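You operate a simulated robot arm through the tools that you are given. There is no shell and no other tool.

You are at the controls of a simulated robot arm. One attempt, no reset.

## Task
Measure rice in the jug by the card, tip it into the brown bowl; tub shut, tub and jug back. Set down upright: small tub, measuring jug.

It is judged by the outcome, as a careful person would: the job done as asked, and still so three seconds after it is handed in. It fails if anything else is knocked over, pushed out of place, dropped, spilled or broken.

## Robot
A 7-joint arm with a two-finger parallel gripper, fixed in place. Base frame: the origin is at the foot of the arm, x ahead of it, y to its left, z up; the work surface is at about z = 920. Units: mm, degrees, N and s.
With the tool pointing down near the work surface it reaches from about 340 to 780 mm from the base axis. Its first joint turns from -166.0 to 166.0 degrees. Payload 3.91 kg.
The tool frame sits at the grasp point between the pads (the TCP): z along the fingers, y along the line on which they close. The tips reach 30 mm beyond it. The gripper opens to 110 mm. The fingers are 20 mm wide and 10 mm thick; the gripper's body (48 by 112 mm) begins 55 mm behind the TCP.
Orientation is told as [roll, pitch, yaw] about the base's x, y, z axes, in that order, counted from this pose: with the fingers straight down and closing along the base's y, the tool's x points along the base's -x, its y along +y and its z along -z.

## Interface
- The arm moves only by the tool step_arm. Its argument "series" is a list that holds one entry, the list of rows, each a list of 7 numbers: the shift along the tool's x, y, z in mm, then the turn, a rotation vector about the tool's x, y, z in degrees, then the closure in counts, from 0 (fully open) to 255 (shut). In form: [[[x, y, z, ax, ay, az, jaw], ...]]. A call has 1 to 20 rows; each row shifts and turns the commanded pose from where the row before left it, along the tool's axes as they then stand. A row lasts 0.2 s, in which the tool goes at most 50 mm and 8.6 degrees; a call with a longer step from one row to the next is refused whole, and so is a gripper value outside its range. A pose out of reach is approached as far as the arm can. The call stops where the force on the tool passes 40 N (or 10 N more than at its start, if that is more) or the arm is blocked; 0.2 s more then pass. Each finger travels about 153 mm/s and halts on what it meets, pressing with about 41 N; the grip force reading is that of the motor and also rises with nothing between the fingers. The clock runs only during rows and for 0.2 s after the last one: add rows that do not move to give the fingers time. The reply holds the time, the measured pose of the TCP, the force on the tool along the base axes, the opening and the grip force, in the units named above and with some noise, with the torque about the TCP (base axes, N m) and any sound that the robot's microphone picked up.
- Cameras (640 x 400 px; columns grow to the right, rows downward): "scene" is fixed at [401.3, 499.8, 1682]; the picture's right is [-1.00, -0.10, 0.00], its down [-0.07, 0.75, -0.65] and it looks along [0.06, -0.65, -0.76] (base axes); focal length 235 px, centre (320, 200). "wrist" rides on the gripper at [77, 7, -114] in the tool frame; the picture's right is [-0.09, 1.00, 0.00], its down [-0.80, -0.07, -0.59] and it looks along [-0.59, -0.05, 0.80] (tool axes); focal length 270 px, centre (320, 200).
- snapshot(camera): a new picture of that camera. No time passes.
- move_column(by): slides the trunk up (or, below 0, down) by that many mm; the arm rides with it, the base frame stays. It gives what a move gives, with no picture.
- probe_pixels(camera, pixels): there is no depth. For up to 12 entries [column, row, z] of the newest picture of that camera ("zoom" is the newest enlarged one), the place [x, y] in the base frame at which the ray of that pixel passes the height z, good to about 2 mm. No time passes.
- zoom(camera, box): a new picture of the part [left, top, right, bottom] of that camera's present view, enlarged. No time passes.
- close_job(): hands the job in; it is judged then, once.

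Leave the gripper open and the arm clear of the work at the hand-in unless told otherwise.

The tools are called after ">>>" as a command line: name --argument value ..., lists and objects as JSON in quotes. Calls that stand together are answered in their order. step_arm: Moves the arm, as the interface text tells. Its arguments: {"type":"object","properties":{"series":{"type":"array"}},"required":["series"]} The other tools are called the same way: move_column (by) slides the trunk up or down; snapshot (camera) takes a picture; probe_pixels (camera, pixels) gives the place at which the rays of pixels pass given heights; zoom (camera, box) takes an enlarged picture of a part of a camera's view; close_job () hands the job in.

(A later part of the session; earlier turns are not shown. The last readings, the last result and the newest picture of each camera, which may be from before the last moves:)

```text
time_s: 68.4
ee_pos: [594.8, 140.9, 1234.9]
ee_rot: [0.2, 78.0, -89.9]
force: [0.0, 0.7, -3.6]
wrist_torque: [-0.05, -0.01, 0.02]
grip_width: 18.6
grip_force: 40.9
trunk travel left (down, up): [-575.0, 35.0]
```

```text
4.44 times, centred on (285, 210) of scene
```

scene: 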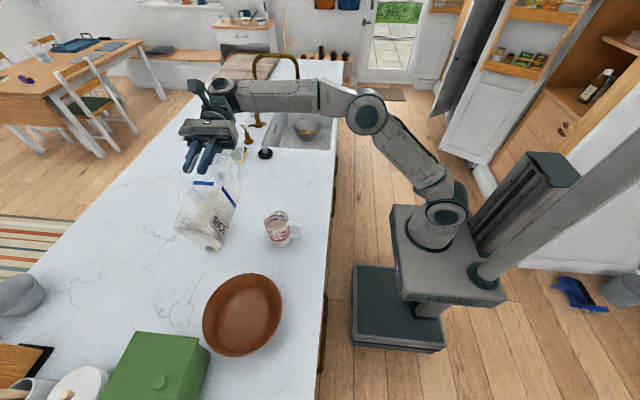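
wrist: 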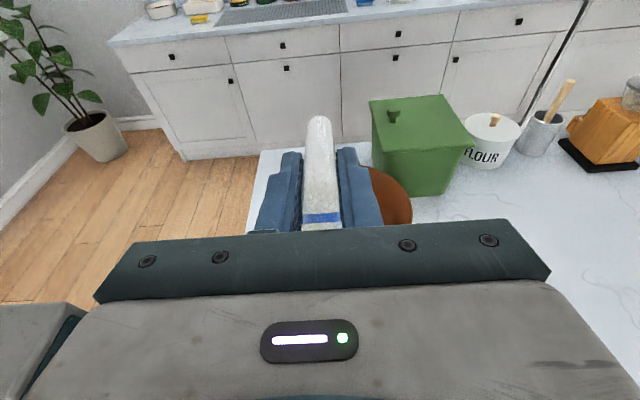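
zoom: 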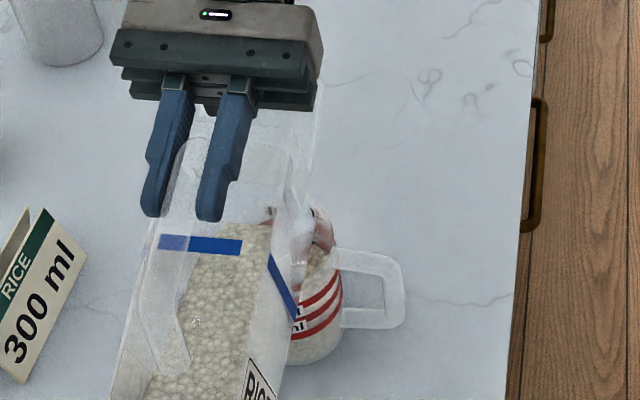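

Same position as before. Tilting smoothly back to 99°, below the last pouring angle, and pausing to see.

>>> step_arm --series '[[[2.6, 0, -12.4, 0, 4, 0, 255], [2.6, 0, -12.4, 0, 4, 0, 255], [2.6, 0, -12.4, 0, 4, 0, 255], [2.6, 0, -12.4, 0, 4, 0, 255], [1.4, 0, -6.2, 0, 2, 0, 255], [0, 0, 0, 0, 0, 0, 255], [1.4, 0, -6.2, 0, 2, 0, 255], [0, 0, 0, 0, 0, 0, 255], [0.7, 0, -3.1, 0, 1, 0, 255], [0, 0, 0, 0, 0, 0, 255], [0, 0, 0, 0, 0, 0, 255]]]'

>>> zoom --camera "scene" --box '[288, 216, 312, 250]'

```text
time_s: 70.8
ee_pos: [593.0, 78.4, 1253.1]
ee_rot: [179.9, 80.8, 89.7]
force: [0.1, 0.2, -3.8]
wrist_torque: [-0.17, -0.01, -0.05]
grip_width: 18.8
grip_force: 40.9
trunk travel left (down, up): [-575.0, 35.0]
```

```text
11.76 times, centred on (300, 233) of scene
```

zoom: 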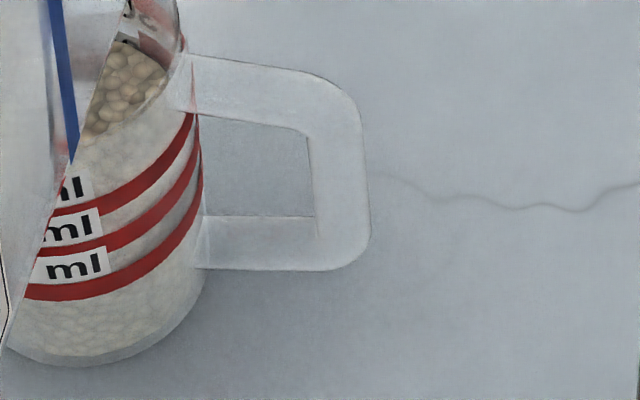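

Hardly changed (edge at row 40). One degree at a time now.

>>> step_arm --series '[[[0.7, 0, -3.1, 0, 1, 0, 255], [0, 0, 0, 0, 0, 0, 255], [0, 0, 0, 0, 0, 0, 255], [0, 0, 0, 0, 0, 0, 255], [0, 0, 0, 0, 0, 0, 255]]]'

>>> zoom --camera "scene" --box '[288, 216, 312, 250]'

```text
time_s: 72.0
ee_pos: [593.3, 73.7, 1252.7]
ee_rot: [179.8, 80.0, 89.7]
force: [0.1, 0.2, -4.7]
wrist_torque: [-0.16, 0.01, -0.02]
grip_width: 18.6
grip_force: 40.8
trunk travel left (down, up): [-575.0, 35.0]
```

```text
11.76 times, centred on (300, 233) of scene
```

zoom: 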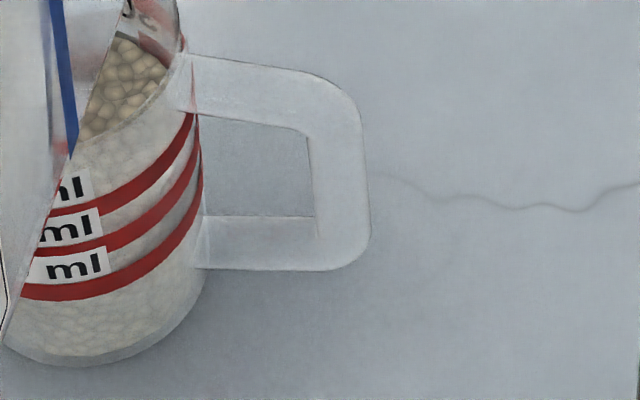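

The edge has risen to about row 35 (roughly 4 mm), which is what I wanted. Tipping back and moving aside to verify.

>>> step_arm --series '[[[-3.4, 0, 12.2, 0, -4, 0, 255], [-3.4, 0, 12.2, 0, -4, 0, 255], [-3.4, 0, 12.2, 0, -4, 0, 255], [-3.4, 0, 12.2, 0, -4, 0, 255], [-3.4, 0, 12.2, 0, -4, 0, 255], [-3.4, 0, 12.2, 0, -4, 0, 255], [0, 0, 0, 0, 0, 0, 255], [15, 0, -3.2, 0, 0, 0, 255], [24.5, 0, -5.2, 0, 0, 0, 255], [24.5, 0, -5.2, 0, 0, 0, 255], [24.5, 0, -5.2, 0, 0, 0, 255], [24.5, 0, -5.2, 0, 0, 0, 255], [8, 0, -1.7, 0, 0, 0, 255], [0, 15, 0, 0, 0, 0, 255], [0, 25, 0, 0, 0, 0, 255], [0, 25, 0, 0, 0, 0, 255], [0, 25, 0, 0, 0, 0, 255], [0, 10, 0, 0, 0, 0, 255], [0, 0, 0, 0, 0, 0, 255]]]'

>>> zoom --camera "scene" --box '[272, 205, 300, 230]'

>>> zoom --camera "scene" --box '[250, 195, 320, 260]'

```text
time_s: 76.0
ee_pos: [694.6, 151.7, 1355.6]
ee_rot: [0.1, 76.0, -90.0]
force: [-0.1, 0.2, -4.6]
wrist_torque: [-0.03, -0.01, 0.01]
grip_width: 18.7
grip_force: 41.1
trunk travel left (down, up): [-575.0, 35.0]
```

```text
16.00 times, centred on (286, 218) of scene
```

zoom: 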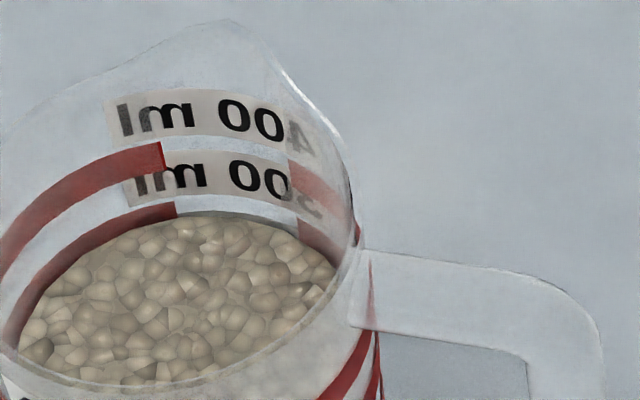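

```text
6.15 times, centred on (285, 228) of scene
```

zoom: 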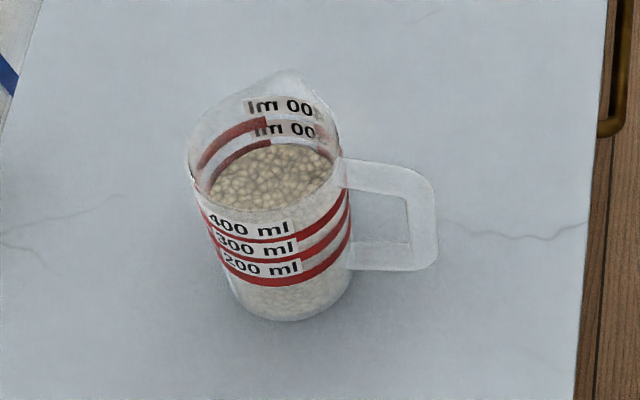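

The rice surface now meets the middle of the 300 ml band all round the back, and nothing is spilled. Measuring done. I'll bring the tub upright, turning it in place while moving it in from x 694 to 620.

>>> step_arm --series '[[[0, -20, 0, 0, -5, 0, 255], [0, -25, 0, 0, -5, 0, 255], [0, -25, 0, 0, -5, 0, 255], [0, -5, 0, 0, -5, 0, 255], [0, 0, 0, 0, -5, 0, 255], [0, 0, 0, 0, -5, 0, 255], [0, 0, 0, 0, -5, 0, 255], [0, 0, 0, 0, -5, 0, 255], [0, 0, 0, 0, -5, 0, 255], [0, 0, 0, 0, -5, 0, 255], [0, 0, 0, 0, -5, 0, 255], [0, 0, 0, 0, -5, 0, 255], [0, 0, 0, 0, -5, 0, 255], [0, 0, 0, 0, -5, 0, 255], [0, 0, 0, 0, -5, 0, 255], [0, 0, 0, 0, -1, 0, 255], [0, 0, 0, 0, 0, 0, 255]]]'

>>> snapshot --camera "scene"

>>> snapshot --camera "wrist"

```text
time_s: 79.6
ee_pos: [619.3, 152.6, 1357.4]
ee_rot: [0.0, 0.0, -90.0]
force: [0.5, -0.4, -3.9]
wrist_torque: [0.34, -0.01, 0.01]
grip_width: 18.9
grip_force: 40.5
trunk travel left (down, up): [-575.0, 35.0]
```

```text
taken
```

scene: 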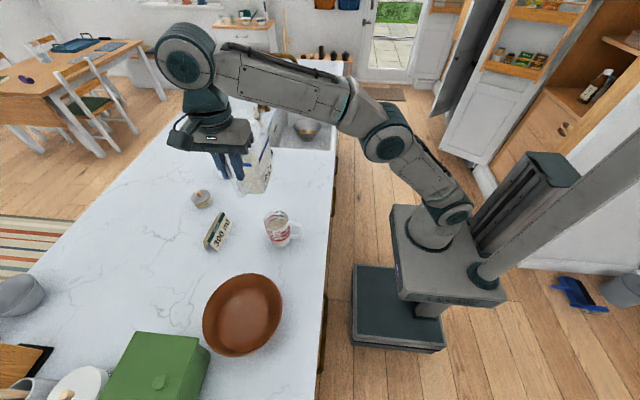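

```text
taken
```

wrist: 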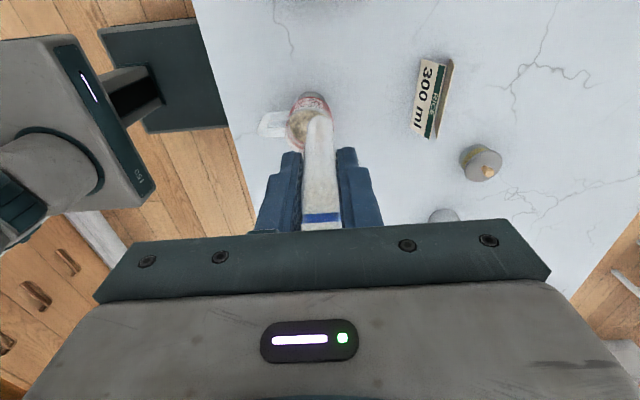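

The tub is upright with the handle unmoved in the grip. Carrying it back over its place at (611.7, −125.5).

>>> step_arm --series '[[[-12, 0, 4, 0, 0, 0, 255], [-22, -0.6, 9, 0, 0, 0, 255], [-25, -0.7, 11, 0, 0, 0, 255], [-25, -0.7, 11, 0, 0, 0, 255], [-25, -0.7, 11, 0, 0, 0, 255], [-25, -0.7, 11, 0, 0, 0, 255], [-25, -0.7, 11, 0, 0, 0, 255], [-25, -0.7, 11, 0, 0, 0, 255], [-25, -0.7, 11, 0, 0, 0, 255], [-25, -0.7, 11, 0, 0, 0.4, 255], [-22, -0.7, 11, 0, 0, 0.4, 255], [-15, -0.7, 7, 0, 0, 0.4, 255], [-7, 0, 3, 0, 0, 0.4, 255], [0, 0, 0, 0, 0, 0, 255]]]'

>>> zoom --camera "scene" --box '[230, 90, 340, 200]'

```text
time_s: 82.6
ee_pos: [611.3, -127.6, 1235.3]
ee_rot: [0.0, 0.1, -91.6]
force: [0.3, -0.5, -3.8]
wrist_torque: [0.4, -0.06, -0.01]
grip_width: 19.1
grip_force: 41.0
trunk travel left (down, up): [-575.0, 35.0]
```

```text
3.64 times, centred on (285, 145) of scene
```

zoom: 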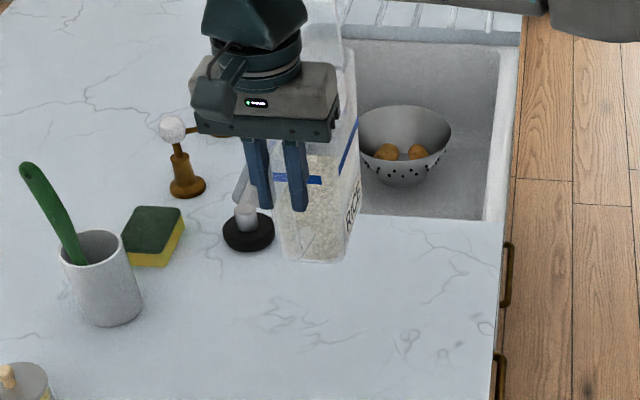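

Over home. Descending to about 7 mm above the worktop contact height, then slower.

>>> step_arm --series '[[[1, 0.4, 15, 0, 0, 0, 255], [1, 0, 25, 0, 0, 0, 255], [0, 0, 28, 0, 0, 0, 255], [0, 0, 28, 0, 0, 0, 255], [0, 0, 28, 0, 0, 0, 255], [0, 0, 24, 0, 0, 0, 255], [0, 0, 15, 0, 0, 0, 255], [0, 0, 10, 0, 0, 0, 255], [0, 0, 0, 0, 0, 0, 255]]]'

>>> step_arm --series '[[[0, 0, 2, 0, 0, 0, 255], [0, 0, 2, 0, 0, 0, 255], [0, 0, 1.5, 0, 0, 0, 255], [0, 0, 0, 0, 0, 0, 255]]]'

>>> zoom --camera "scene" --box '[260, 130, 330, 205]'

```text
time_s: 84.6
ee_pos: [611.1, -125.6, 1060.4]
ee_rot: [0.0, 0.1, -91.7]
force: [-0.5, -1.5, -4.1]
wrist_torque: [0.33, 0.02, -0.02]
grip_width: 19.0
grip_force: 41.1
trunk travel left (down, up): [-575.0, 35.0]
```

```text
time_s: 85.6
ee_pos: [611.5, -125.2, 1055.7]
ee_rot: [0.1, -0.1, -91.6]
force: [-0.1, 0.2, -0.2]
wrist_torque: [-0.24, 0.14, -0.01]
grip_width: 19.1
grip_force: 41.1
trunk travel left (down, up): [-575.0, 35.0]
```

```text
5.33 times, centred on (295, 168) of scene
```

zoom: 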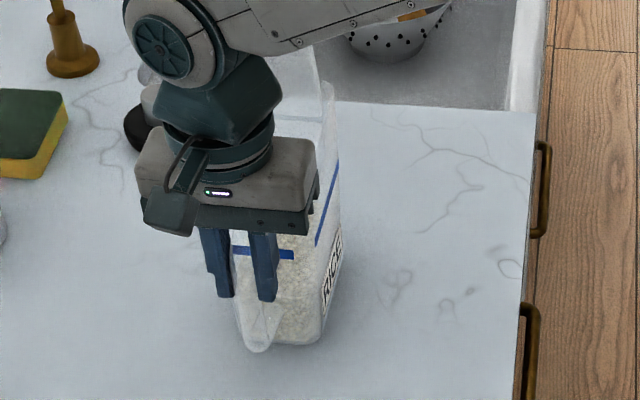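

The weight is now on the worktop (force ≈ 0 at z 1055.7), the same place as when I gripped it. Releasing and rising straight up.

>>> step_arm --series '[[[0, 0, 0, 0, 0, 0, 210], [0, 0, 0, 0, 0, 0, 150], [0, 0, 0, 0, 0, 0, 110], [0, 0, 0, 0, 0, 0, 110], [0, 0, -20, 0, 0, 0, 110], [0, 0, -40, 0, 0, 0, 110], [0, 0, -45, 0, 0, 0, 110], [0, 0, -45, 0, 0, 0, 110], [0, 0, -40, 0, 0, 0, 110], [0, 0, 0, 0, 0, 0, 110]]]'

>>> zoom --camera "scene" --box '[260, 130, 316, 200]'

>>> snapshot --camera "wrist"

```text
time_s: 87.8
ee_pos: [611.2, -126.2, 1246.5]
ee_rot: [0.1, 0.0, -91.7]
force: [0.7, 0.4, 0.3]
wrist_torque: [-0.02, -0.03, -0.01]
grip_width: 62.7
grip_force: 0.1
trunk travel left (down, up): [-575.0, 35.0]
```

```text
5.71 times, centred on (288, 165) of scene
```

zoom: 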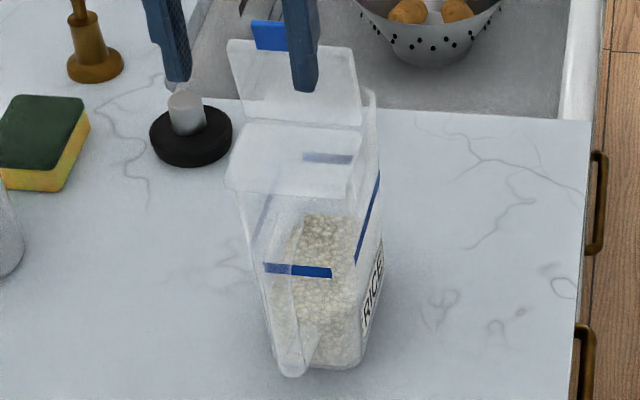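

```text
taken
```

wrist: 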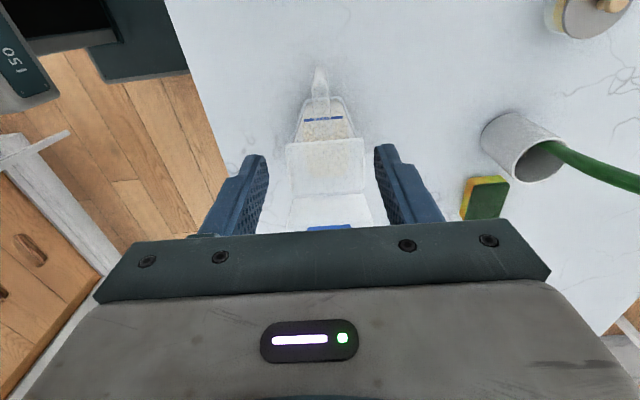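

The tub stands exactly where it was at the start. Now to close the flap: I'll close the fingers, come down on the +y side of the flap (its tip is at about y −197, z 1190) and push it gently towards −y to upright.

>>> step_arm --series '[[[-8, 0, 15, 0, 0, 0, 255], [-8, 0, 18, 0, 0, 0, 255], [-8, 0, 18, 0, 0, 0, 255], [-10, 0, 0, 0, 0, 0, 255], [-10, 0, 0, 0, 0, 0, 255], [-10, 0, 0, 0, 0, 0, 255], [-10, 0, 0, 0, 0, 0, 255], [-10, 0, 0, 0, 0, 0, 255], [-9, 0, 0, 0, 0, 0, 255], [-9, 0, 0, 0, 0, 0, 255], [0, 0, 0, 0, 0, 0, 255]]]'

>>> zoom --camera "scene" --box '[255, 110, 335, 200]'

```text
time_s: 90.2
ee_pos: [608.8, -216.6, 1195.0]
ee_rot: [0.1, 0.1, -91.6]
force: [0.5, -0.9, -0.1]
wrist_torque: [0.03, -0.02, 0.01]
grip_width: 0.0
grip_force: 37.3
trunk travel left (down, up): [-575.0, 35.0]
```

```text
4.44 times, centred on (295, 155) of scene
```

zoom: 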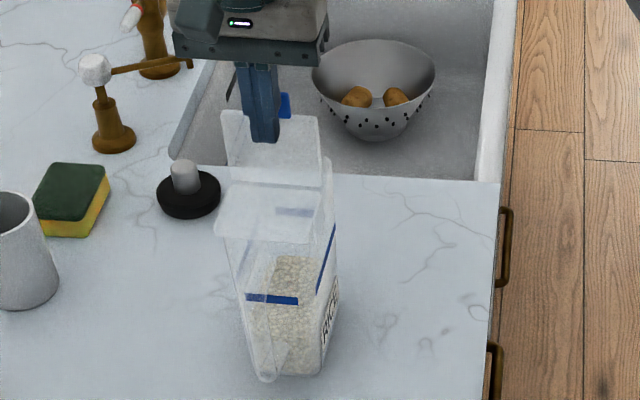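

The flap is upright and the tub undisturbed. Continuing the closing arc: −y and down.

>>> step_arm --series '[[[-7.3, 0, 1, 0, 0, 0, 255], [-7.3, 0, 1, 0, 0, 0, 255], [-7.3, 0, 1, 0, 0, 0, 255], [-6, 0, 3.4, 0, 0, 0, 255], [-6, 0, 3.4, 0, 0, 0, 255], [-6, 0, 3.4, 0, 0, 0, 255], [-4.5, 0, 5.3, 0, 0, 0, 255], [-4.5, 0, 5.3, 0, 0, 0, 255], [-4.5, 0, 5.3, 0, 0, 0, 255]]]'

>>> zoom --camera "scene" --box '[255, 110, 335, 200]'

```text
time_s: 92.2
ee_pos: [606.5, -270.2, 1165.5]
ee_rot: [0.0, 0.2, -91.7]
force: [0.2, 0.3, -0.7]
wrist_torque: [-0.03, 0.01, 0.01]
grip_width: 0.1
grip_force: 37.3
trunk travel left (down, up): [-575.0, 35.0]
```

```text
4.44 times, centred on (295, 155) of scene
```

zoom: 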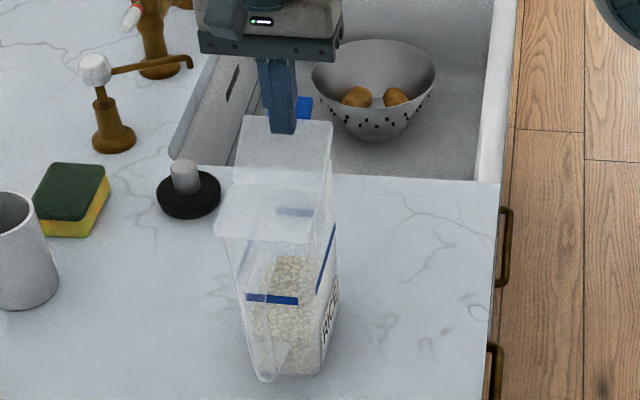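

About 30° left. Going down further in small steps and watching the force.

>>> step_arm --series '[[[-3, 0, 7, 0, 0, 0, 255], [-2, 0, 7, 0, 0, 0, 255], [0, 0, 5, 0, 0, 0, 255], [0, 0, 4, 0, 0, 0, 255]]]'

>>> zoom --camera "scene" --box '[255, 110, 335, 200]'

```text
time_s: 93.2
ee_pos: [606.5, -275.6, 1143.3]
ee_rot: [0.1, 0.1, -91.6]
force: [0.9, 0.4, -0.8]
wrist_torque: [-0.01, -0.01, -0.02]
grip_width: 0.0
grip_force: 37.6
trunk travel left (down, up): [-575.0, 35.0]
```

```text
4.44 times, centred on (295, 155) of scene
```

zoom: 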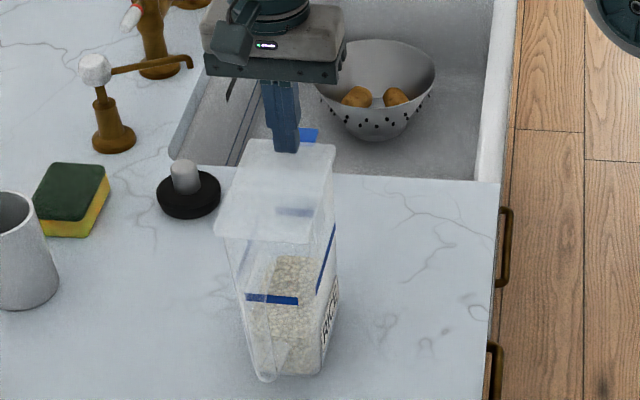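

Almost flat now. Pressing down 2 mm at a time until firm contact.

>>> step_arm --series '[[[0, 0, 2, 0, 0, 0, 255], [0, 0, 2, 0, 0, 0, 255], [0, 0, 2, 0, 0, 0, 255]]]'

>>> step_arm --series '[[[0, 0, 1, 0, 0, 0, 255], [0, 0, 1, 0, 0, 0, 255]]]'

>>> zoom --camera "scene" --box '[265, 120, 325, 200]'

```text
time_s: 94.0
ee_pos: [607.3, -275.2, 1138.9]
ee_rot: [0.3, -0.1, -91.6]
force: [3.1, -1.1, 16.8]
wrist_torque: [0.09, -0.08, -0.05]
grip_width: 0.0
grip_force: 37.4
trunk travel left (down, up): [-575.0, 35.0]
```

```text
time_s: 94.6
ee_pos: [606.3, -274.5, 1137.8]
ee_rot: [0.5, -0.1, -91.7]
force: [7.5, -3.8, 35.3]
wrist_torque: [0.18, -0.26, -0.03]
grip_width: 0.2
grip_force: 37.2
trunk travel left (down, up): [-575.0, 35.0]
```

```text
5.00 times, centred on (295, 160) of scene
```

zoom: 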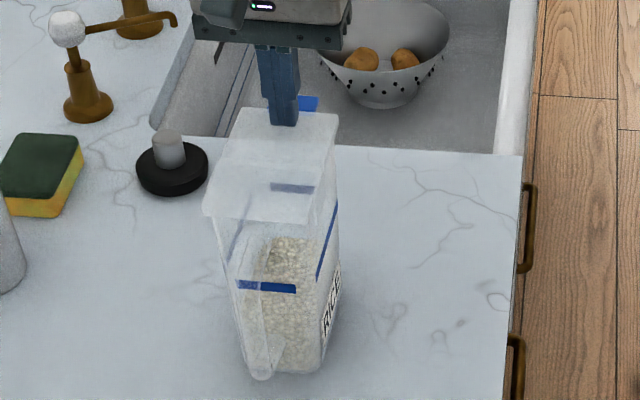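

Pressed firmly with 35 N: the flap is shut against its seat. Lifting off and looking at the lid.

>>> step_arm --series '[[[0, 0, -4, 0, 0, 0, 255], [0, 0, -15, 0, 0, 0, 255], [0, 0, -40, 0, 0, 0, 255], [0, 0, -45, 0, 0, 0, 255], [0, 0, -30, 0, 0, 0, 200], [10, 0, 0, 0, 0, 0, 100], [20, 0, 0, 0, 0, 0, 0], [0, 0, 0, 0, 0, 0, 0]]]'

>>> snapshot --camera "wrist"

>>> zoom --camera "scene" --box '[260, 130, 316, 200]'

```text
time_s: 96.4
ee_pos: [608.1, -246.3, 1268.8]
ee_rot: [0.1, -0.1, -91.7]
force: [0.2, 0.2, -0.3]
wrist_torque: [0.01, -0.02, -0.05]
grip_width: 109.9
grip_force: 0.1
trunk travel left (down, up): [-575.0, 35.0]
```

```text
taken
```

wrist: 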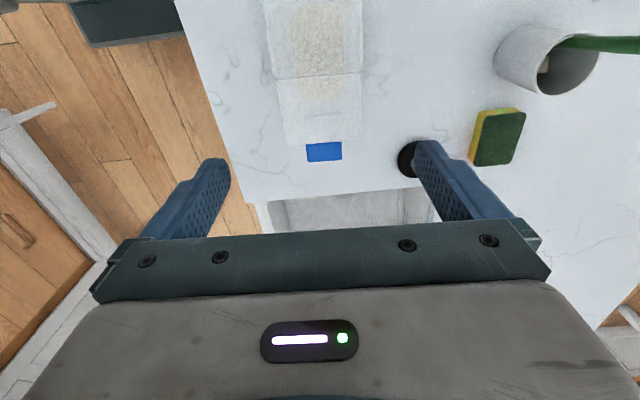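

```text
5.71 times, centred on (288, 165) of scene
```

zoom: 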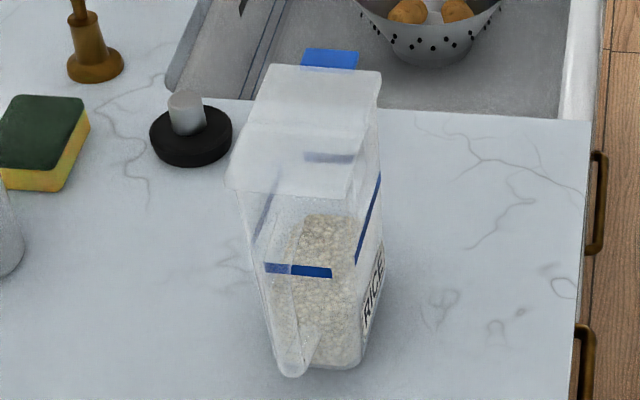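

The tub is shut and stands exactly as at the start (the blue tab and handle match the first picture). Now I'll check the jug's level from the side: moving to the +y side of the jug, over the bowl at a safe height.

>>> step_arm --series '[[[40, 0, 0, 0, 0, 0, 0], [46, -1, 0, 0, 0, 0, 0], [46, -2, 0, 0, 0, 0, 0], [46, -2, 0, 0, 0, 0, 0], [46, -2, 0, 0, 0, -0.5, 0], [46, -2, 0, 0, 0, -0.5, 0], [46, -2, 0, 0, 0, -0.6, 0], [46, -2, 0, 0, 0, 0, 0], [46, -2, 0, 0, 0, 0, 0], [46, 0, 0, 0, 0, 0, 0], [10, 0, 40, 0, 0, 0, 0], [0, 0, 40, 0, 0, 0, 0], [0, 0, 0, 0, -8, 0, 0], [0, 0, 0, 0, -8, 0, 0], [0, 0, 0, 0, -8, 0, 0], [0, 0, 0, 0, -8, 0, 0], [0, 0, 0, 0, -8, 0, 0], [0, 0, 0, 0, 0, 0, 0]]]'

>>> snapshot --camera "wrist"

>>> snapshot --camera "scene"

```text
time_s: 100.2
ee_pos: [600.0, 218.4, 1190.0]
ee_rot: [0.1, -40.0, -90.2]
force: [0.1, -0.7, -0.4]
wrist_torque: [-0.03, 0.0, -0.02]
grip_width: 110.0
grip_force: 0.2
trunk travel left (down, up): [-575.0, 35.0]
```

```text
taken
```

wrist: 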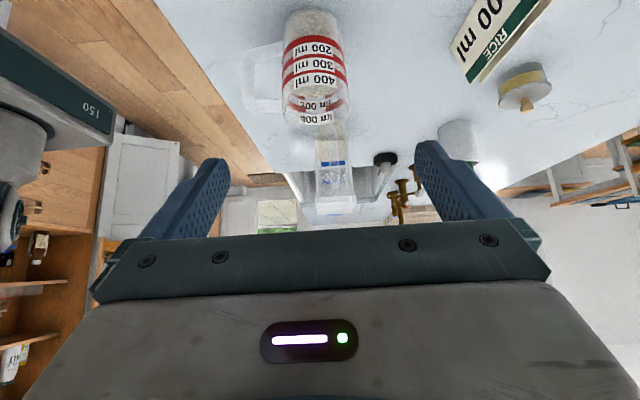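

```text
taken
```

scene: 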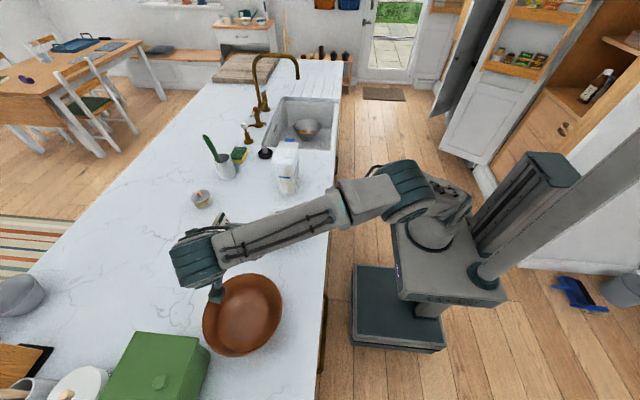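

The side view works: the jug at (318,65) with labels visible (upside-down). Enlarging it.

>>> zoom --camera "wrist" --box '[270, 0, 370, 130]'

```text
3.08 times, centred on (320, 65) of wrist
```

zoom: 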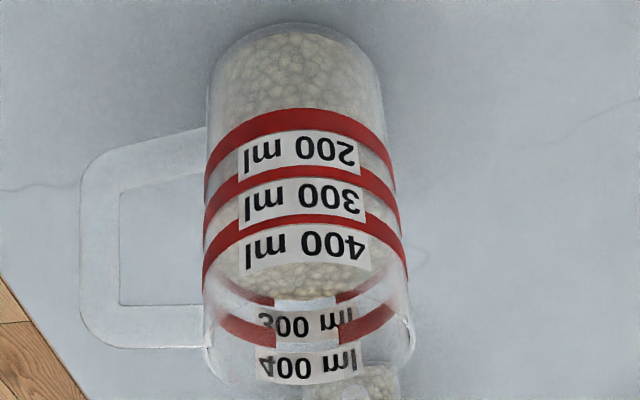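

The back edge sits on the 300 band. For the front contact I'd like a flatter view; lowering the camera 70 mm.

>>> step_arm --series '[[[22.5, 0, 26.8, 0, 0, 0, 0], [22.5, 0, 26.8, 0, 0, 0, 0], [0, 0, 0, 0, 0, 0, 0]]]'

>>> zoom --camera "wrist" --box '[260, 0, 380, 150]'

>>> snapshot --camera "wrist"

```text
time_s: 101.0
ee_pos: [600.2, 219.0, 1119.6]
ee_rot: [0.1, -40.0, -90.0]
force: [1.1, 0.8, 0.5]
wrist_torque: [-0.02, 0.02, -0.05]
grip_width: 110.1
grip_force: 0.2
trunk travel left (down, up): [-575.0, 35.0]
```

```text
2.67 times, centred on (320, 75) of wrist
```

zoom: 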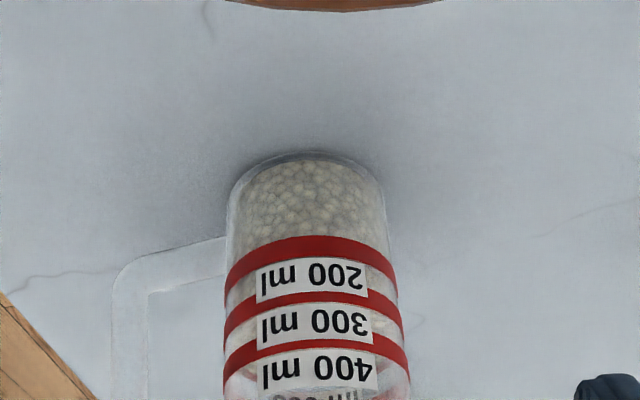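

```text
taken
```

wrist: 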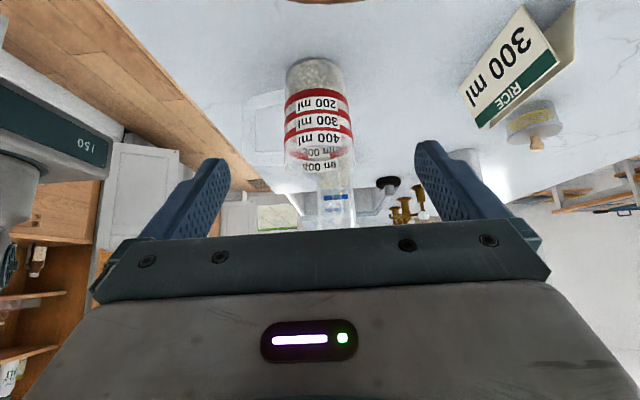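

>>> zoom --camera "wrist" --box '[278, 75, 362, 185]'

```text
3.64 times, centred on (320, 130) of wrist
```

zoom: 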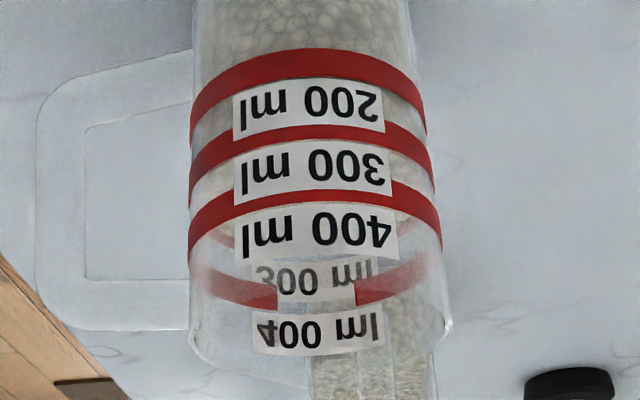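

>>> zoom --camera "wrist" --box '[280, 95, 316, 150]'

>>> zoom --camera "wrist" --box '[322, 95, 358, 150]'

```text
7.27 times, centred on (298, 122) of wrist
```

zoom: 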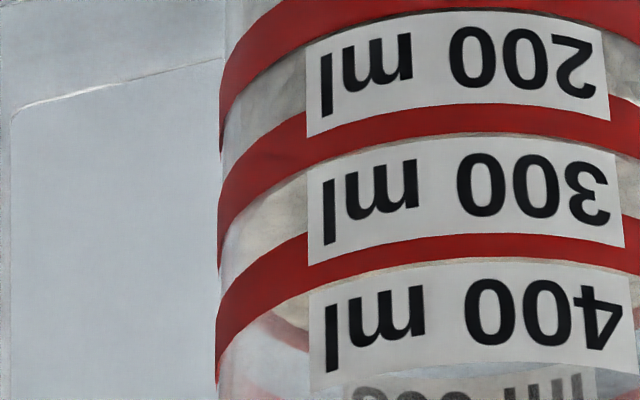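

```text
7.27 times, centred on (340, 122) of wrist
```

zoom: 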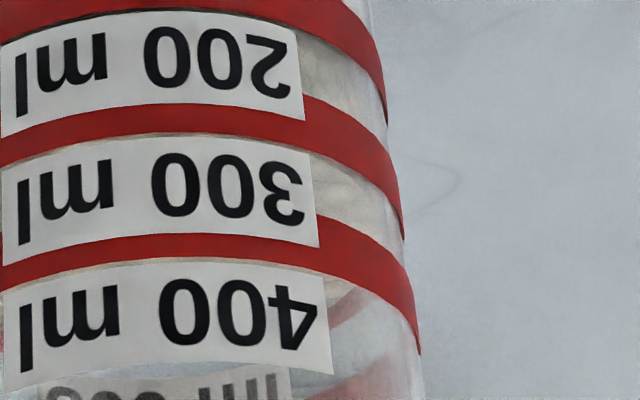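

Rice shows right up to the 300 band and ends at the lower part of the back 300 band. To judge it exactly I'll take a horizontal look from the robot's side, which is also where I'll grasp the jug from. First raise, level the tool and turn it back to yaw 0.

>>> step_arm --series '[[[-29, 0, -34.5, 0, 0, 0, 0], [-29, 0, -34.5, 0, 0, 0, 0], [0, 0, 0, 0, 8, 0, 0], [0, 0, 0, 0, 8, 0, 0], [0, 0, 0, 0, 8, 0, 0], [0, 0, 0, 0, 8, 0, 0], [0, 0, 0, 0, 8, 0, 0], [0, 0, 0, 0, 0, -8.2, 0], [0, 0, 0, 0, 0, -8.2, 0], [0, 0, 0, 0, 0, -8.2, 0], [0, 0, 0, 0, 0, -8.2, 0], [0, 0, 0, 0, 0, -8.2, 0], [0, 0, 0, 0, 0, -8.2, 0], [0, 0, 0, 0, 0, -8.2, 0], [0, 0, 0, 0, 0, -8.2, 0], [0, 0, 0, 0, 0, -8.2, 0], [0, 0, 0, 0, 0, -8.2, 0], [0, 0, 0, 0, 0, -8, 0], [0, 0, 0, 0, 0, 0, 0]]]'

>>> step_arm --series '[[[33, -26, 0, 0, 0, 0, 0], [33, -26, 0, 0, 0, 0, 0], [33, -26, 0, 0, 0, 0, 0], [33, -26, 0, 0, 0, 0, 0], [33, -26, 0, 0, 0, 0, 0], [43, -26, 0, 0, 0, 0, 0], [0, -10, 40, 0, 0, 0, 0], [0, 0, 45, 0, 0, 0, 0], [0, 0, 45, 0, 0, 0, 0], [0, 0, 45, 0, 0, 0, 0], [0, 0, 0, 0, -8, 0, 0], [0, 0, 0, 0, -8, 0, 0], [0, 0, 0, 0, -8, 0, 0], [0, 0, 0, 0, -8, 0, 0], [0, 0, 0, 0, -8, 0, 0], [0, 0, 0, 0, -8, 0, 0], [0, 0, 0, 0, 0, 0, 0]]]'

>>> snapshot --camera "wrist"

```text
time_s: 105.0
ee_pos: [602.1, 218.5, 1209.5]
ee_rot: [-0.1, 0.0, 0.0]
force: [-0.5, 0.5, -0.1]
wrist_torque: [0.01, -0.02, 0.04]
grip_width: 109.9
grip_force: 0.1
trunk travel left (down, up): [-575.0, 35.0]
```

```text
refused: row 6 steps farther than a row can; nothing moved
```

```text
taken
```

wrist: 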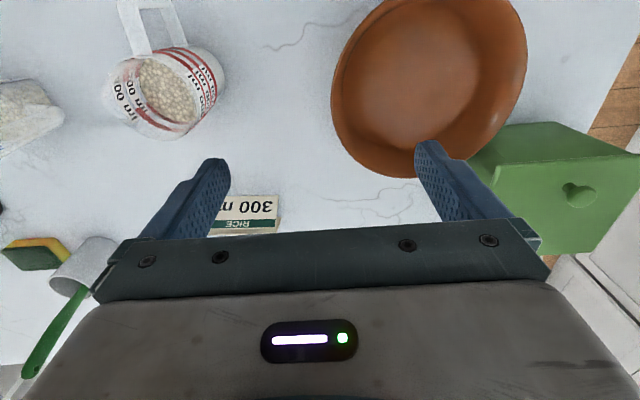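

That second call was refused for one too-long row; nothing moved. The bowl is well visible, so I'll probe its rim while here.

>>> probe_pixels --camera "wrist" --pixels '[[332, 85, 1000], [527, 60, 1000], [430, 177, 1000], [332, 85, 980], [527, 60, 980], [430, 177, 980], [420, 80, 930], [350, 140, 990], [500, 130, 990]]'

>>> probe_pixels --camera "scene" --pixels '[[204, 318, 1000], [282, 302, 1000], [243, 275, 1000], [240, 356, 1000], [204, 318, 980], [282, 302, 980], [243, 275, 980], [240, 356, 980]]'

```text
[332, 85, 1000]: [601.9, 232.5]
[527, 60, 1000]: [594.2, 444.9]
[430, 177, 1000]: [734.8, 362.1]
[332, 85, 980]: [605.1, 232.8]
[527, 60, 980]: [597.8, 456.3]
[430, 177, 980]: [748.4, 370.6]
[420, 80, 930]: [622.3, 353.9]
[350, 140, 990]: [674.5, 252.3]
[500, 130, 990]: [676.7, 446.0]
```

```text
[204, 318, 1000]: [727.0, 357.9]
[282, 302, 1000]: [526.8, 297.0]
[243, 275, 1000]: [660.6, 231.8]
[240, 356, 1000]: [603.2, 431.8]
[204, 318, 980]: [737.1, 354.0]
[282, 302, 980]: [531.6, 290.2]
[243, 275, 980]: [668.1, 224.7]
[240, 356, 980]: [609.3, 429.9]
```

The bowl: centre about (631, 336), radius about 104, rim near z 995. Now to the robot-side view of the jug.

>>> step_arm --series '[[[33, -26, 0, 0, 0, 0, 0], [33, -26, 0, 0, 0, 0, 0], [33, -26, 0, 0, 0, 0, 0], [33, -26, 0, 0, 0, 0, 0], [33, -26, 0, 0, 0, 0, 0], [40, -26, 0, 0, 0, 0, 0], [0, -10, 40, 0, 0, 0, 0], [0, 0, 45, 0, 0, 0, 0], [0, 0, 45, 0, 0, 0, 0], [0, 0, 45, 0, 0, 0, 0], [0, 0, 0, 0, -8, 0, 0], [0, 0, 0, 0, -8, 0, 0], [0, 0, 0, 0, -8, 0, 0], [0, 0, 0, 0, -8, 0, 0], [0, 0, 0, 0, -8, 0, 0], [0, 0, 0, 0, -8, 0, 0], [0, 0, 0, 0, 0, 0, 0]]]'

>>> snapshot --camera "wrist"

```text
time_s: 108.6
ee_pos: [438.2, 51.6, 1046.8]
ee_rot: [-3.2, -34.6, 0.0]
force: [0.6, 0.7, -0.4]
wrist_torque: [0.03, -0.03, -0.03]
grip_width: 109.9
grip_force: 0.1
out of reach, approached as far as the arm can: row 13, 14, 15, 16
trunk travel left (down, up): [-575.0, 35.0]
```

```text
taken
```

wrist: 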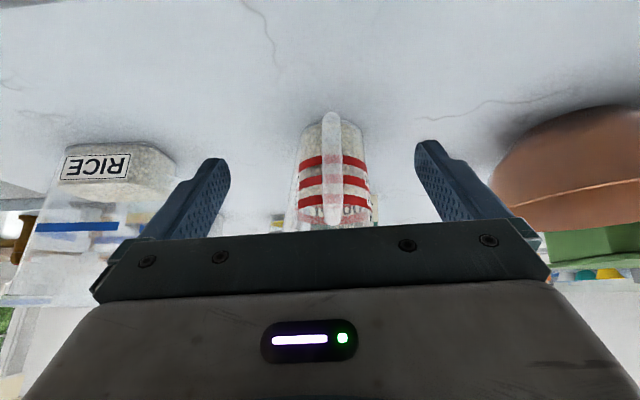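

The arm cannot quite get that close, but the jug is visible at (333,175) from near level. Zooming.

>>> zoom --camera "wrist" --box '[290, 110, 380, 225]'

```text
3.48 times, centred on (335, 168) of wrist
```

zoom: 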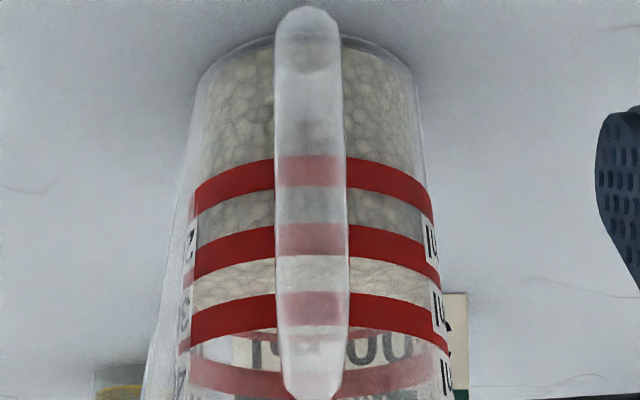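

This view is very telling: below the 300 band the grains press against the wall, above it I see the lit surface, so the level lies within the 300 band. That is 300 ml as near as can be read.

Now to grasp the jug. First I'll re-settle the arm's pose after the unreachable request by pitching back a little.

>>> step_arm --series '[[[0, 0, 0, 0, 8, 0, 0], [0, 0, 0, 0, 8, 0, 0], [0, 0, 0, 0, 0, 0, 0]]]'

```text
time_s: 109.4
ee_pos: [439.4, 42.7, 1047.8]
ee_rot: [-5.3, -28.2, -0.5]
force: [-0.4, 0.0, -1.0]
wrist_torque: [-0.01, 0.01, 0.03]
grip_width: 109.9
grip_force: 0.1
out of reach, approached as far as the arm can: row 1, 2
trunk travel left (down, up): [-575.0, 35.0]
```

Still at the reach limit with this commanded pose. I'll pitch back to −16°, which was reachable, then move forward and up to a pre-grasp point, and pitch to −45° there.

>>> step_arm --series '[[[0, 0, 0, 0, 8, 0, 0], [0, 0, 0, 0, 8, 0, 0], [0, 0, 0, 0, 0, 0, 0], [-40, 0, -12, 0, 0, 0, 0], [-40, 0, -12, 0, 0, 0, 0], [-40, 0, -12, 0, 0, 0, 0], [0, 0, 0, 0, -8, 0, 0], [0, 0, 0, 0, -8, 0, 0], [0, 0, 0, 0, -8, 0, 0], [0, 0, 0, 0, -5, 0, 0], [0, 0, 0, 0, 0, 0, 0]]]'

>>> snapshot --camera "wrist"

>>> snapshot --camera "scene"

```text
time_s: 111.8
ee_pos: [550.2, 42.8, 1107.4]
ee_rot: [-6.2, -41.0, 1.2]
force: [-0.4, -0.6, 0.6]
wrist_torque: [0.0, 0.02, 0.0]
grip_width: 109.9
grip_force: 0.0
trunk travel left (down, up): [-575.0, 35.0]
```

```text
taken
```

wrist: 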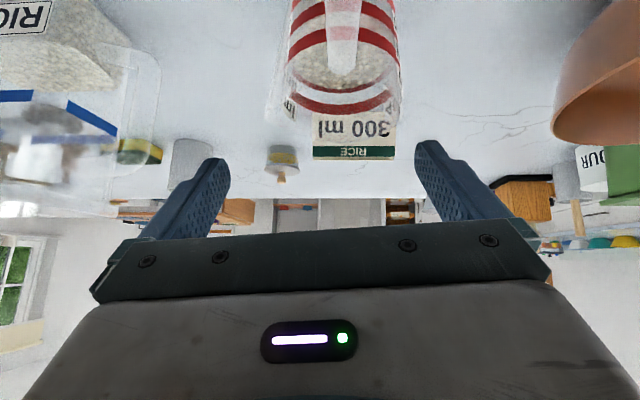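

```text
taken
```

scene: 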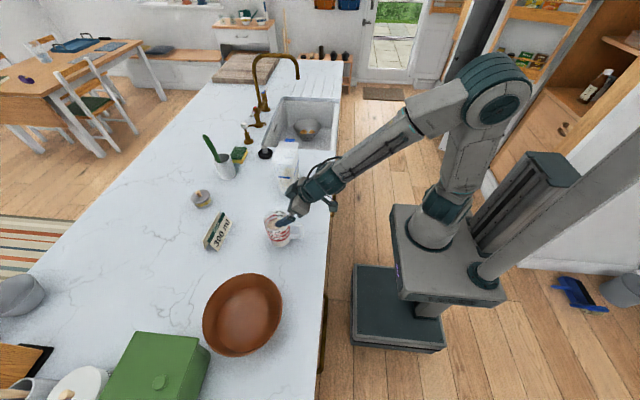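

The pose carries a 6° roll from the reach limit. I'll remove it, set pitch −45°, and line up 100 mm behind the grasp point on the 45° approach line: (522, 52, 1084).

>>> step_arm --series '[[[0, 0, 0, -6.2, 0, 0, 0], [0, 0, 0, 0, -4, 0, 0], [0, 0, 0, 0.85, 0, 0.85, 0], [20, 9, -3, 0, 0, 0, 0], [16, 0, 0, 0, 0, 0, 0], [0, 0, 0, 0, 0, 0, 0]]]'

>>> snapshot --camera "wrist"

```text
time_s: 113.2
ee_pos: [521.6, 52.3, 1084.5]
ee_rot: [-0.2, -45.1, -0.1]
force: [-0.3, 0.1, 0.1]
wrist_torque: [-0.01, 0.0, 0.01]
grip_width: 109.9
grip_force: 0.0
out of reach, approached as far as the arm can: row 2
trunk travel left (down, up): [-575.0, 35.0]
```

```text
taken
```

wrist: 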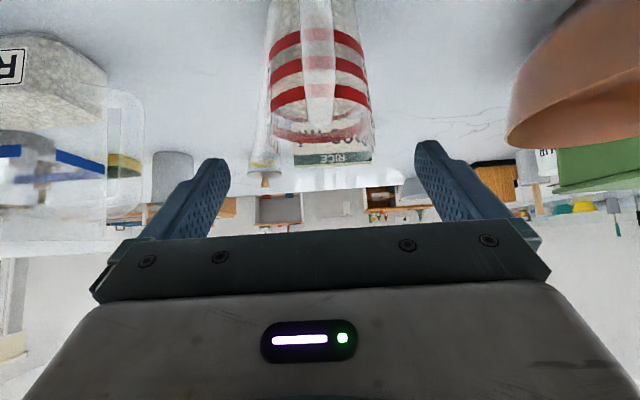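

Aligned at (521.6, 52.3, 1084.5) with pitch −45°. Advancing 100 mm along the fingers so they straddle the jug, in 20 mm steps with the force stop as guard.

>>> step_arm --series '[[[0, 0, 20, 0, 0, 0, 0], [0, 0, 20, 0, 0, 0, 0], [0, 0, 20, 0, 0, 0, 0], [0, 0, 20, 0, 0, 0, 0], [0, 0, 10, 0, 0, 0, 0], [0, 0, 8, 0, 0, 0, 0], [0, 0, 0, 0, 0, 0, 0]]]'

>>> zoom --camera "scene" --box '[250, 180, 340, 260]'

>>> snapshot --camera "wrist"

```text
time_s: 114.8
ee_pos: [591.5, 51.3, 1015.6]
ee_rot: [-0.1, -45.2, 0.0]
force: [-0.3, -0.1, 6.4]
wrist_torque: [0.01, 0.32, -0.03]
grip_width: 109.9
grip_force: 0.0
trunk travel left (down, up): [-575.0, 35.0]
```

```text
5.00 times, centred on (295, 220) of scene
```

zoom: 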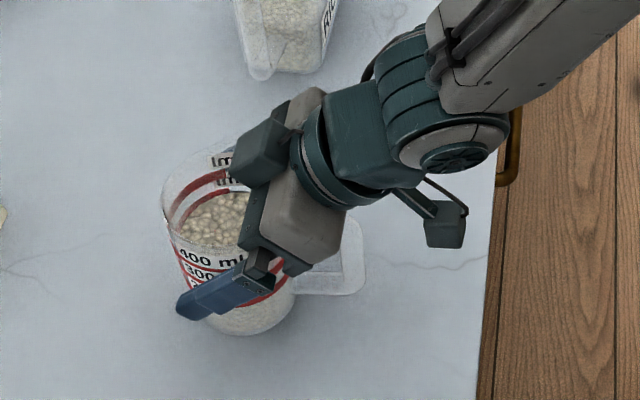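

```text
taken
```

wrist: 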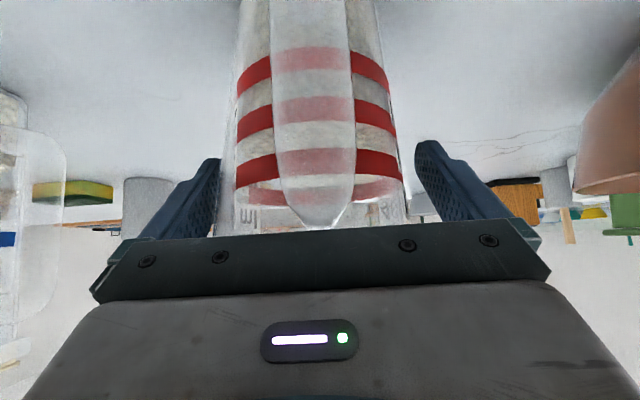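

A light touch (6 N) of the palm on the rim/handle root, so I'm as deep as possible. Backing off 5 mm, then closing gradually on the jug's body.

>>> step_arm --series '[[[0, 0.7, -5, 0, 0, 0, 0], [0, 0, 0, 0, 0, 0, 30], [0, 0, 0, 0, 0, 0, 50], [0, 0, 0, 0, 0, 0, 65], [0, 0, 0, 0, 0, 0, 80], [0, 0, 0, 0, 0, 0, 255], [0, 0, 0, 0, 0, 0, 255], [0, 0, 0, 0, 0, 0, 255]]]'

>>> zoom --camera "scene" --box '[250, 180, 340, 260]'

```text
time_s: 116.6
ee_pos: [588.0, 51.5, 1019.2]
ee_rot: [-0.1, -45.1, 0.0]
force: [-0.6, -0.7, 0.8]
wrist_torque: [0.0, 0.04, 0.03]
grip_width: 83.6
grip_force: 41.1
trunk travel left (down, up): [-575.0, 35.0]
```

```text
5.00 times, centred on (295, 220) of scene
```

zoom: 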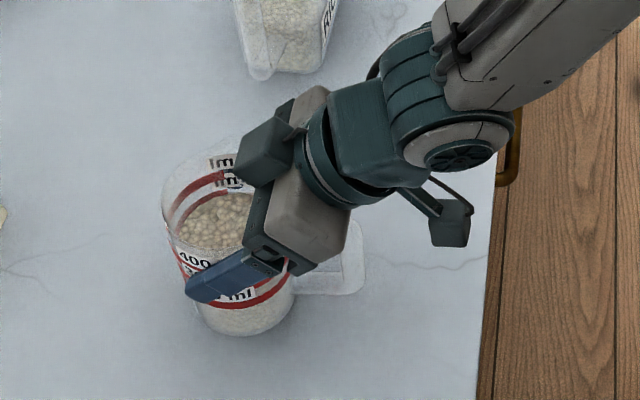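

Gripped at 83.6 mm with 41 N. Lifting 20 mm slowly to test the hold.

>>> step_arm --series '[[[-2.8, 0, -2.8, 0, 0, 0, 255], [-5.7, 0, -5.7, 0, 0, 0, 255], [-5.7, 0, -5.7, 0, 0, 0, 255], [0, 0, 0, 0, 0, 0, 255], [0, 0, 0, 0, 0, 0, 255]]]'

>>> zoom --camera "scene" --box '[250, 180, 340, 260]'

>>> snapshot --camera "wrist"

```text
time_s: 117.8
ee_pos: [589.5, 50.9, 1039.0]
ee_rot: [0.0, -45.2, 0.0]
force: [0.3, -0.7, 1.0]
wrist_torque: [0.22, -0.06, 0.01]
grip_width: 85.3
grip_force: 41.4
trunk travel left (down, up): [-575.0, 35.0]
```

```text
5.00 times, centred on (295, 220) of scene
```

zoom: 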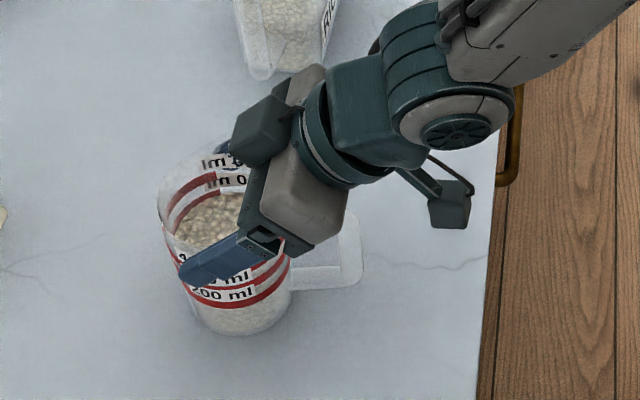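

```text
taken
```

wrist: 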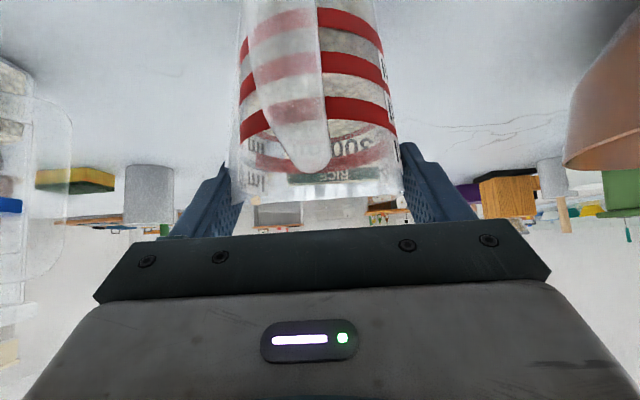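

The jug did not come up: the fingers slid up its smooth, widening wall (width now 85 mm, no weight on the tool) and turned it slightly, as one finger bears on the spout. It still stands on the worktop. I'll release, withdraw along the approach line, and use the handle instead, as that worked well on the tub.

>>> step_arm --series '[[[0, 0, 0, 0, 0, 0, 150], [0, 0, 0, 0, 0, 0, 60], [0, 0, 0, 0, 0, 0, 0], [0, 0, 0, 0, 0, 0, 0], [0, 0, -20, 0, 0, 0, 0], [0, 0, -30, 0, 0, 0, 0], [0, 0, -40, 0, 0, 0, 0], [0, 0, 0, 0, 0, 0, 0]]]'

>>> zoom --camera "scene" --box '[250, 190, 330, 260]'

>>> snapshot --camera "wrist"

```text
time_s: 119.6
ee_pos: [525.8, 52.2, 1101.8]
ee_rot: [-0.3, -45.1, 0.1]
force: [0.4, -0.5, 0.7]
wrist_torque: [0.01, 0.01, 0.01]
grip_width: 110.0
grip_force: 0.0
trunk travel left (down, up): [-575.0, 35.0]
```

```text
5.71 times, centred on (290, 225) of scene
```

zoom: 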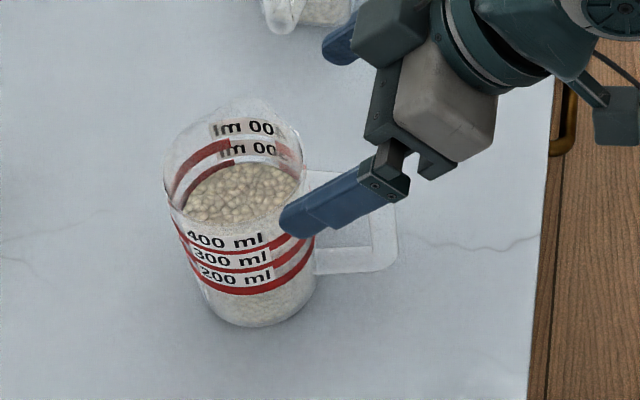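

```text
taken
```

wrist: 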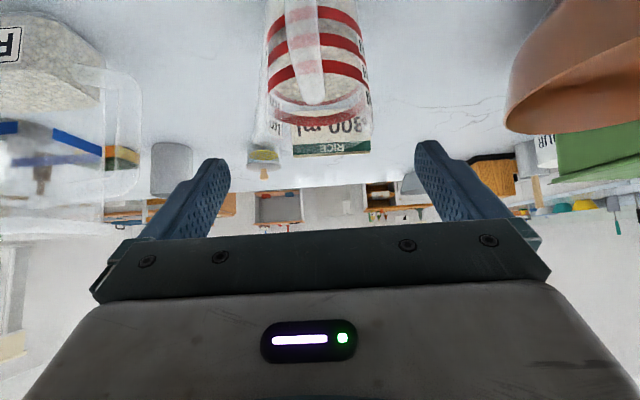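

The jug stands upright, turned a few degrees, nothing spilled. I'll rise and level the tool to measure the handle's direction from above.

>>> step_arm --series '[[[-32.5, 0, -32.5, 0, 0, 0, 0], [-32.5, 0, -32.5, 0, 0, 0, 0], [-32.5, 0, -32.5, 0, 0, 0, 0], [0, 0, 0, 0, 8, 0, 0], [0, 0, 0, 0, 8, 0, 0], [0, 0, 0, 0, 8, 0, 0], [0, 0, 0, 0, 8, 0, 0], [0, 0, 0, 0, 8, 0, 0], [0, 0, 0, 0, 5, 0, 0], [0, 0, 0, 0, 0, 0, 0]]]'

>>> zoom --camera "wrist" --box '[250, 20, 410, 180]'

>>> zoom --camera "scene" --box '[245, 195, 315, 255]'

```text
time_s: 121.8
ee_pos: [522.9, 51.9, 1241.0]
ee_rot: [0.0, 0.0, -0.2]
force: [-0.2, 0.3, 1.2]
wrist_torque: [-0.03, -0.01, 0.02]
grip_width: 109.9
grip_force: 0.0
trunk travel left (down, up): [-575.0, 35.0]
```

```text
2.50 times, centred on (330, 100) of wrist
```

zoom: 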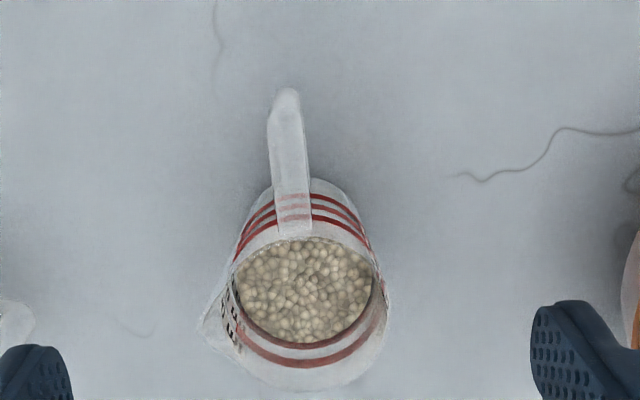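

```text
6.67 times, centred on (280, 225) of scene
```

zoom: 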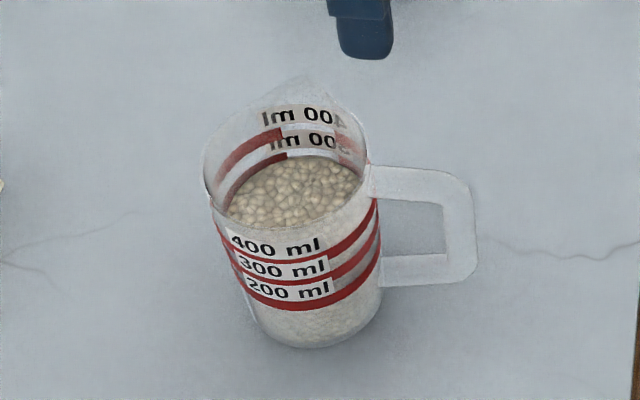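

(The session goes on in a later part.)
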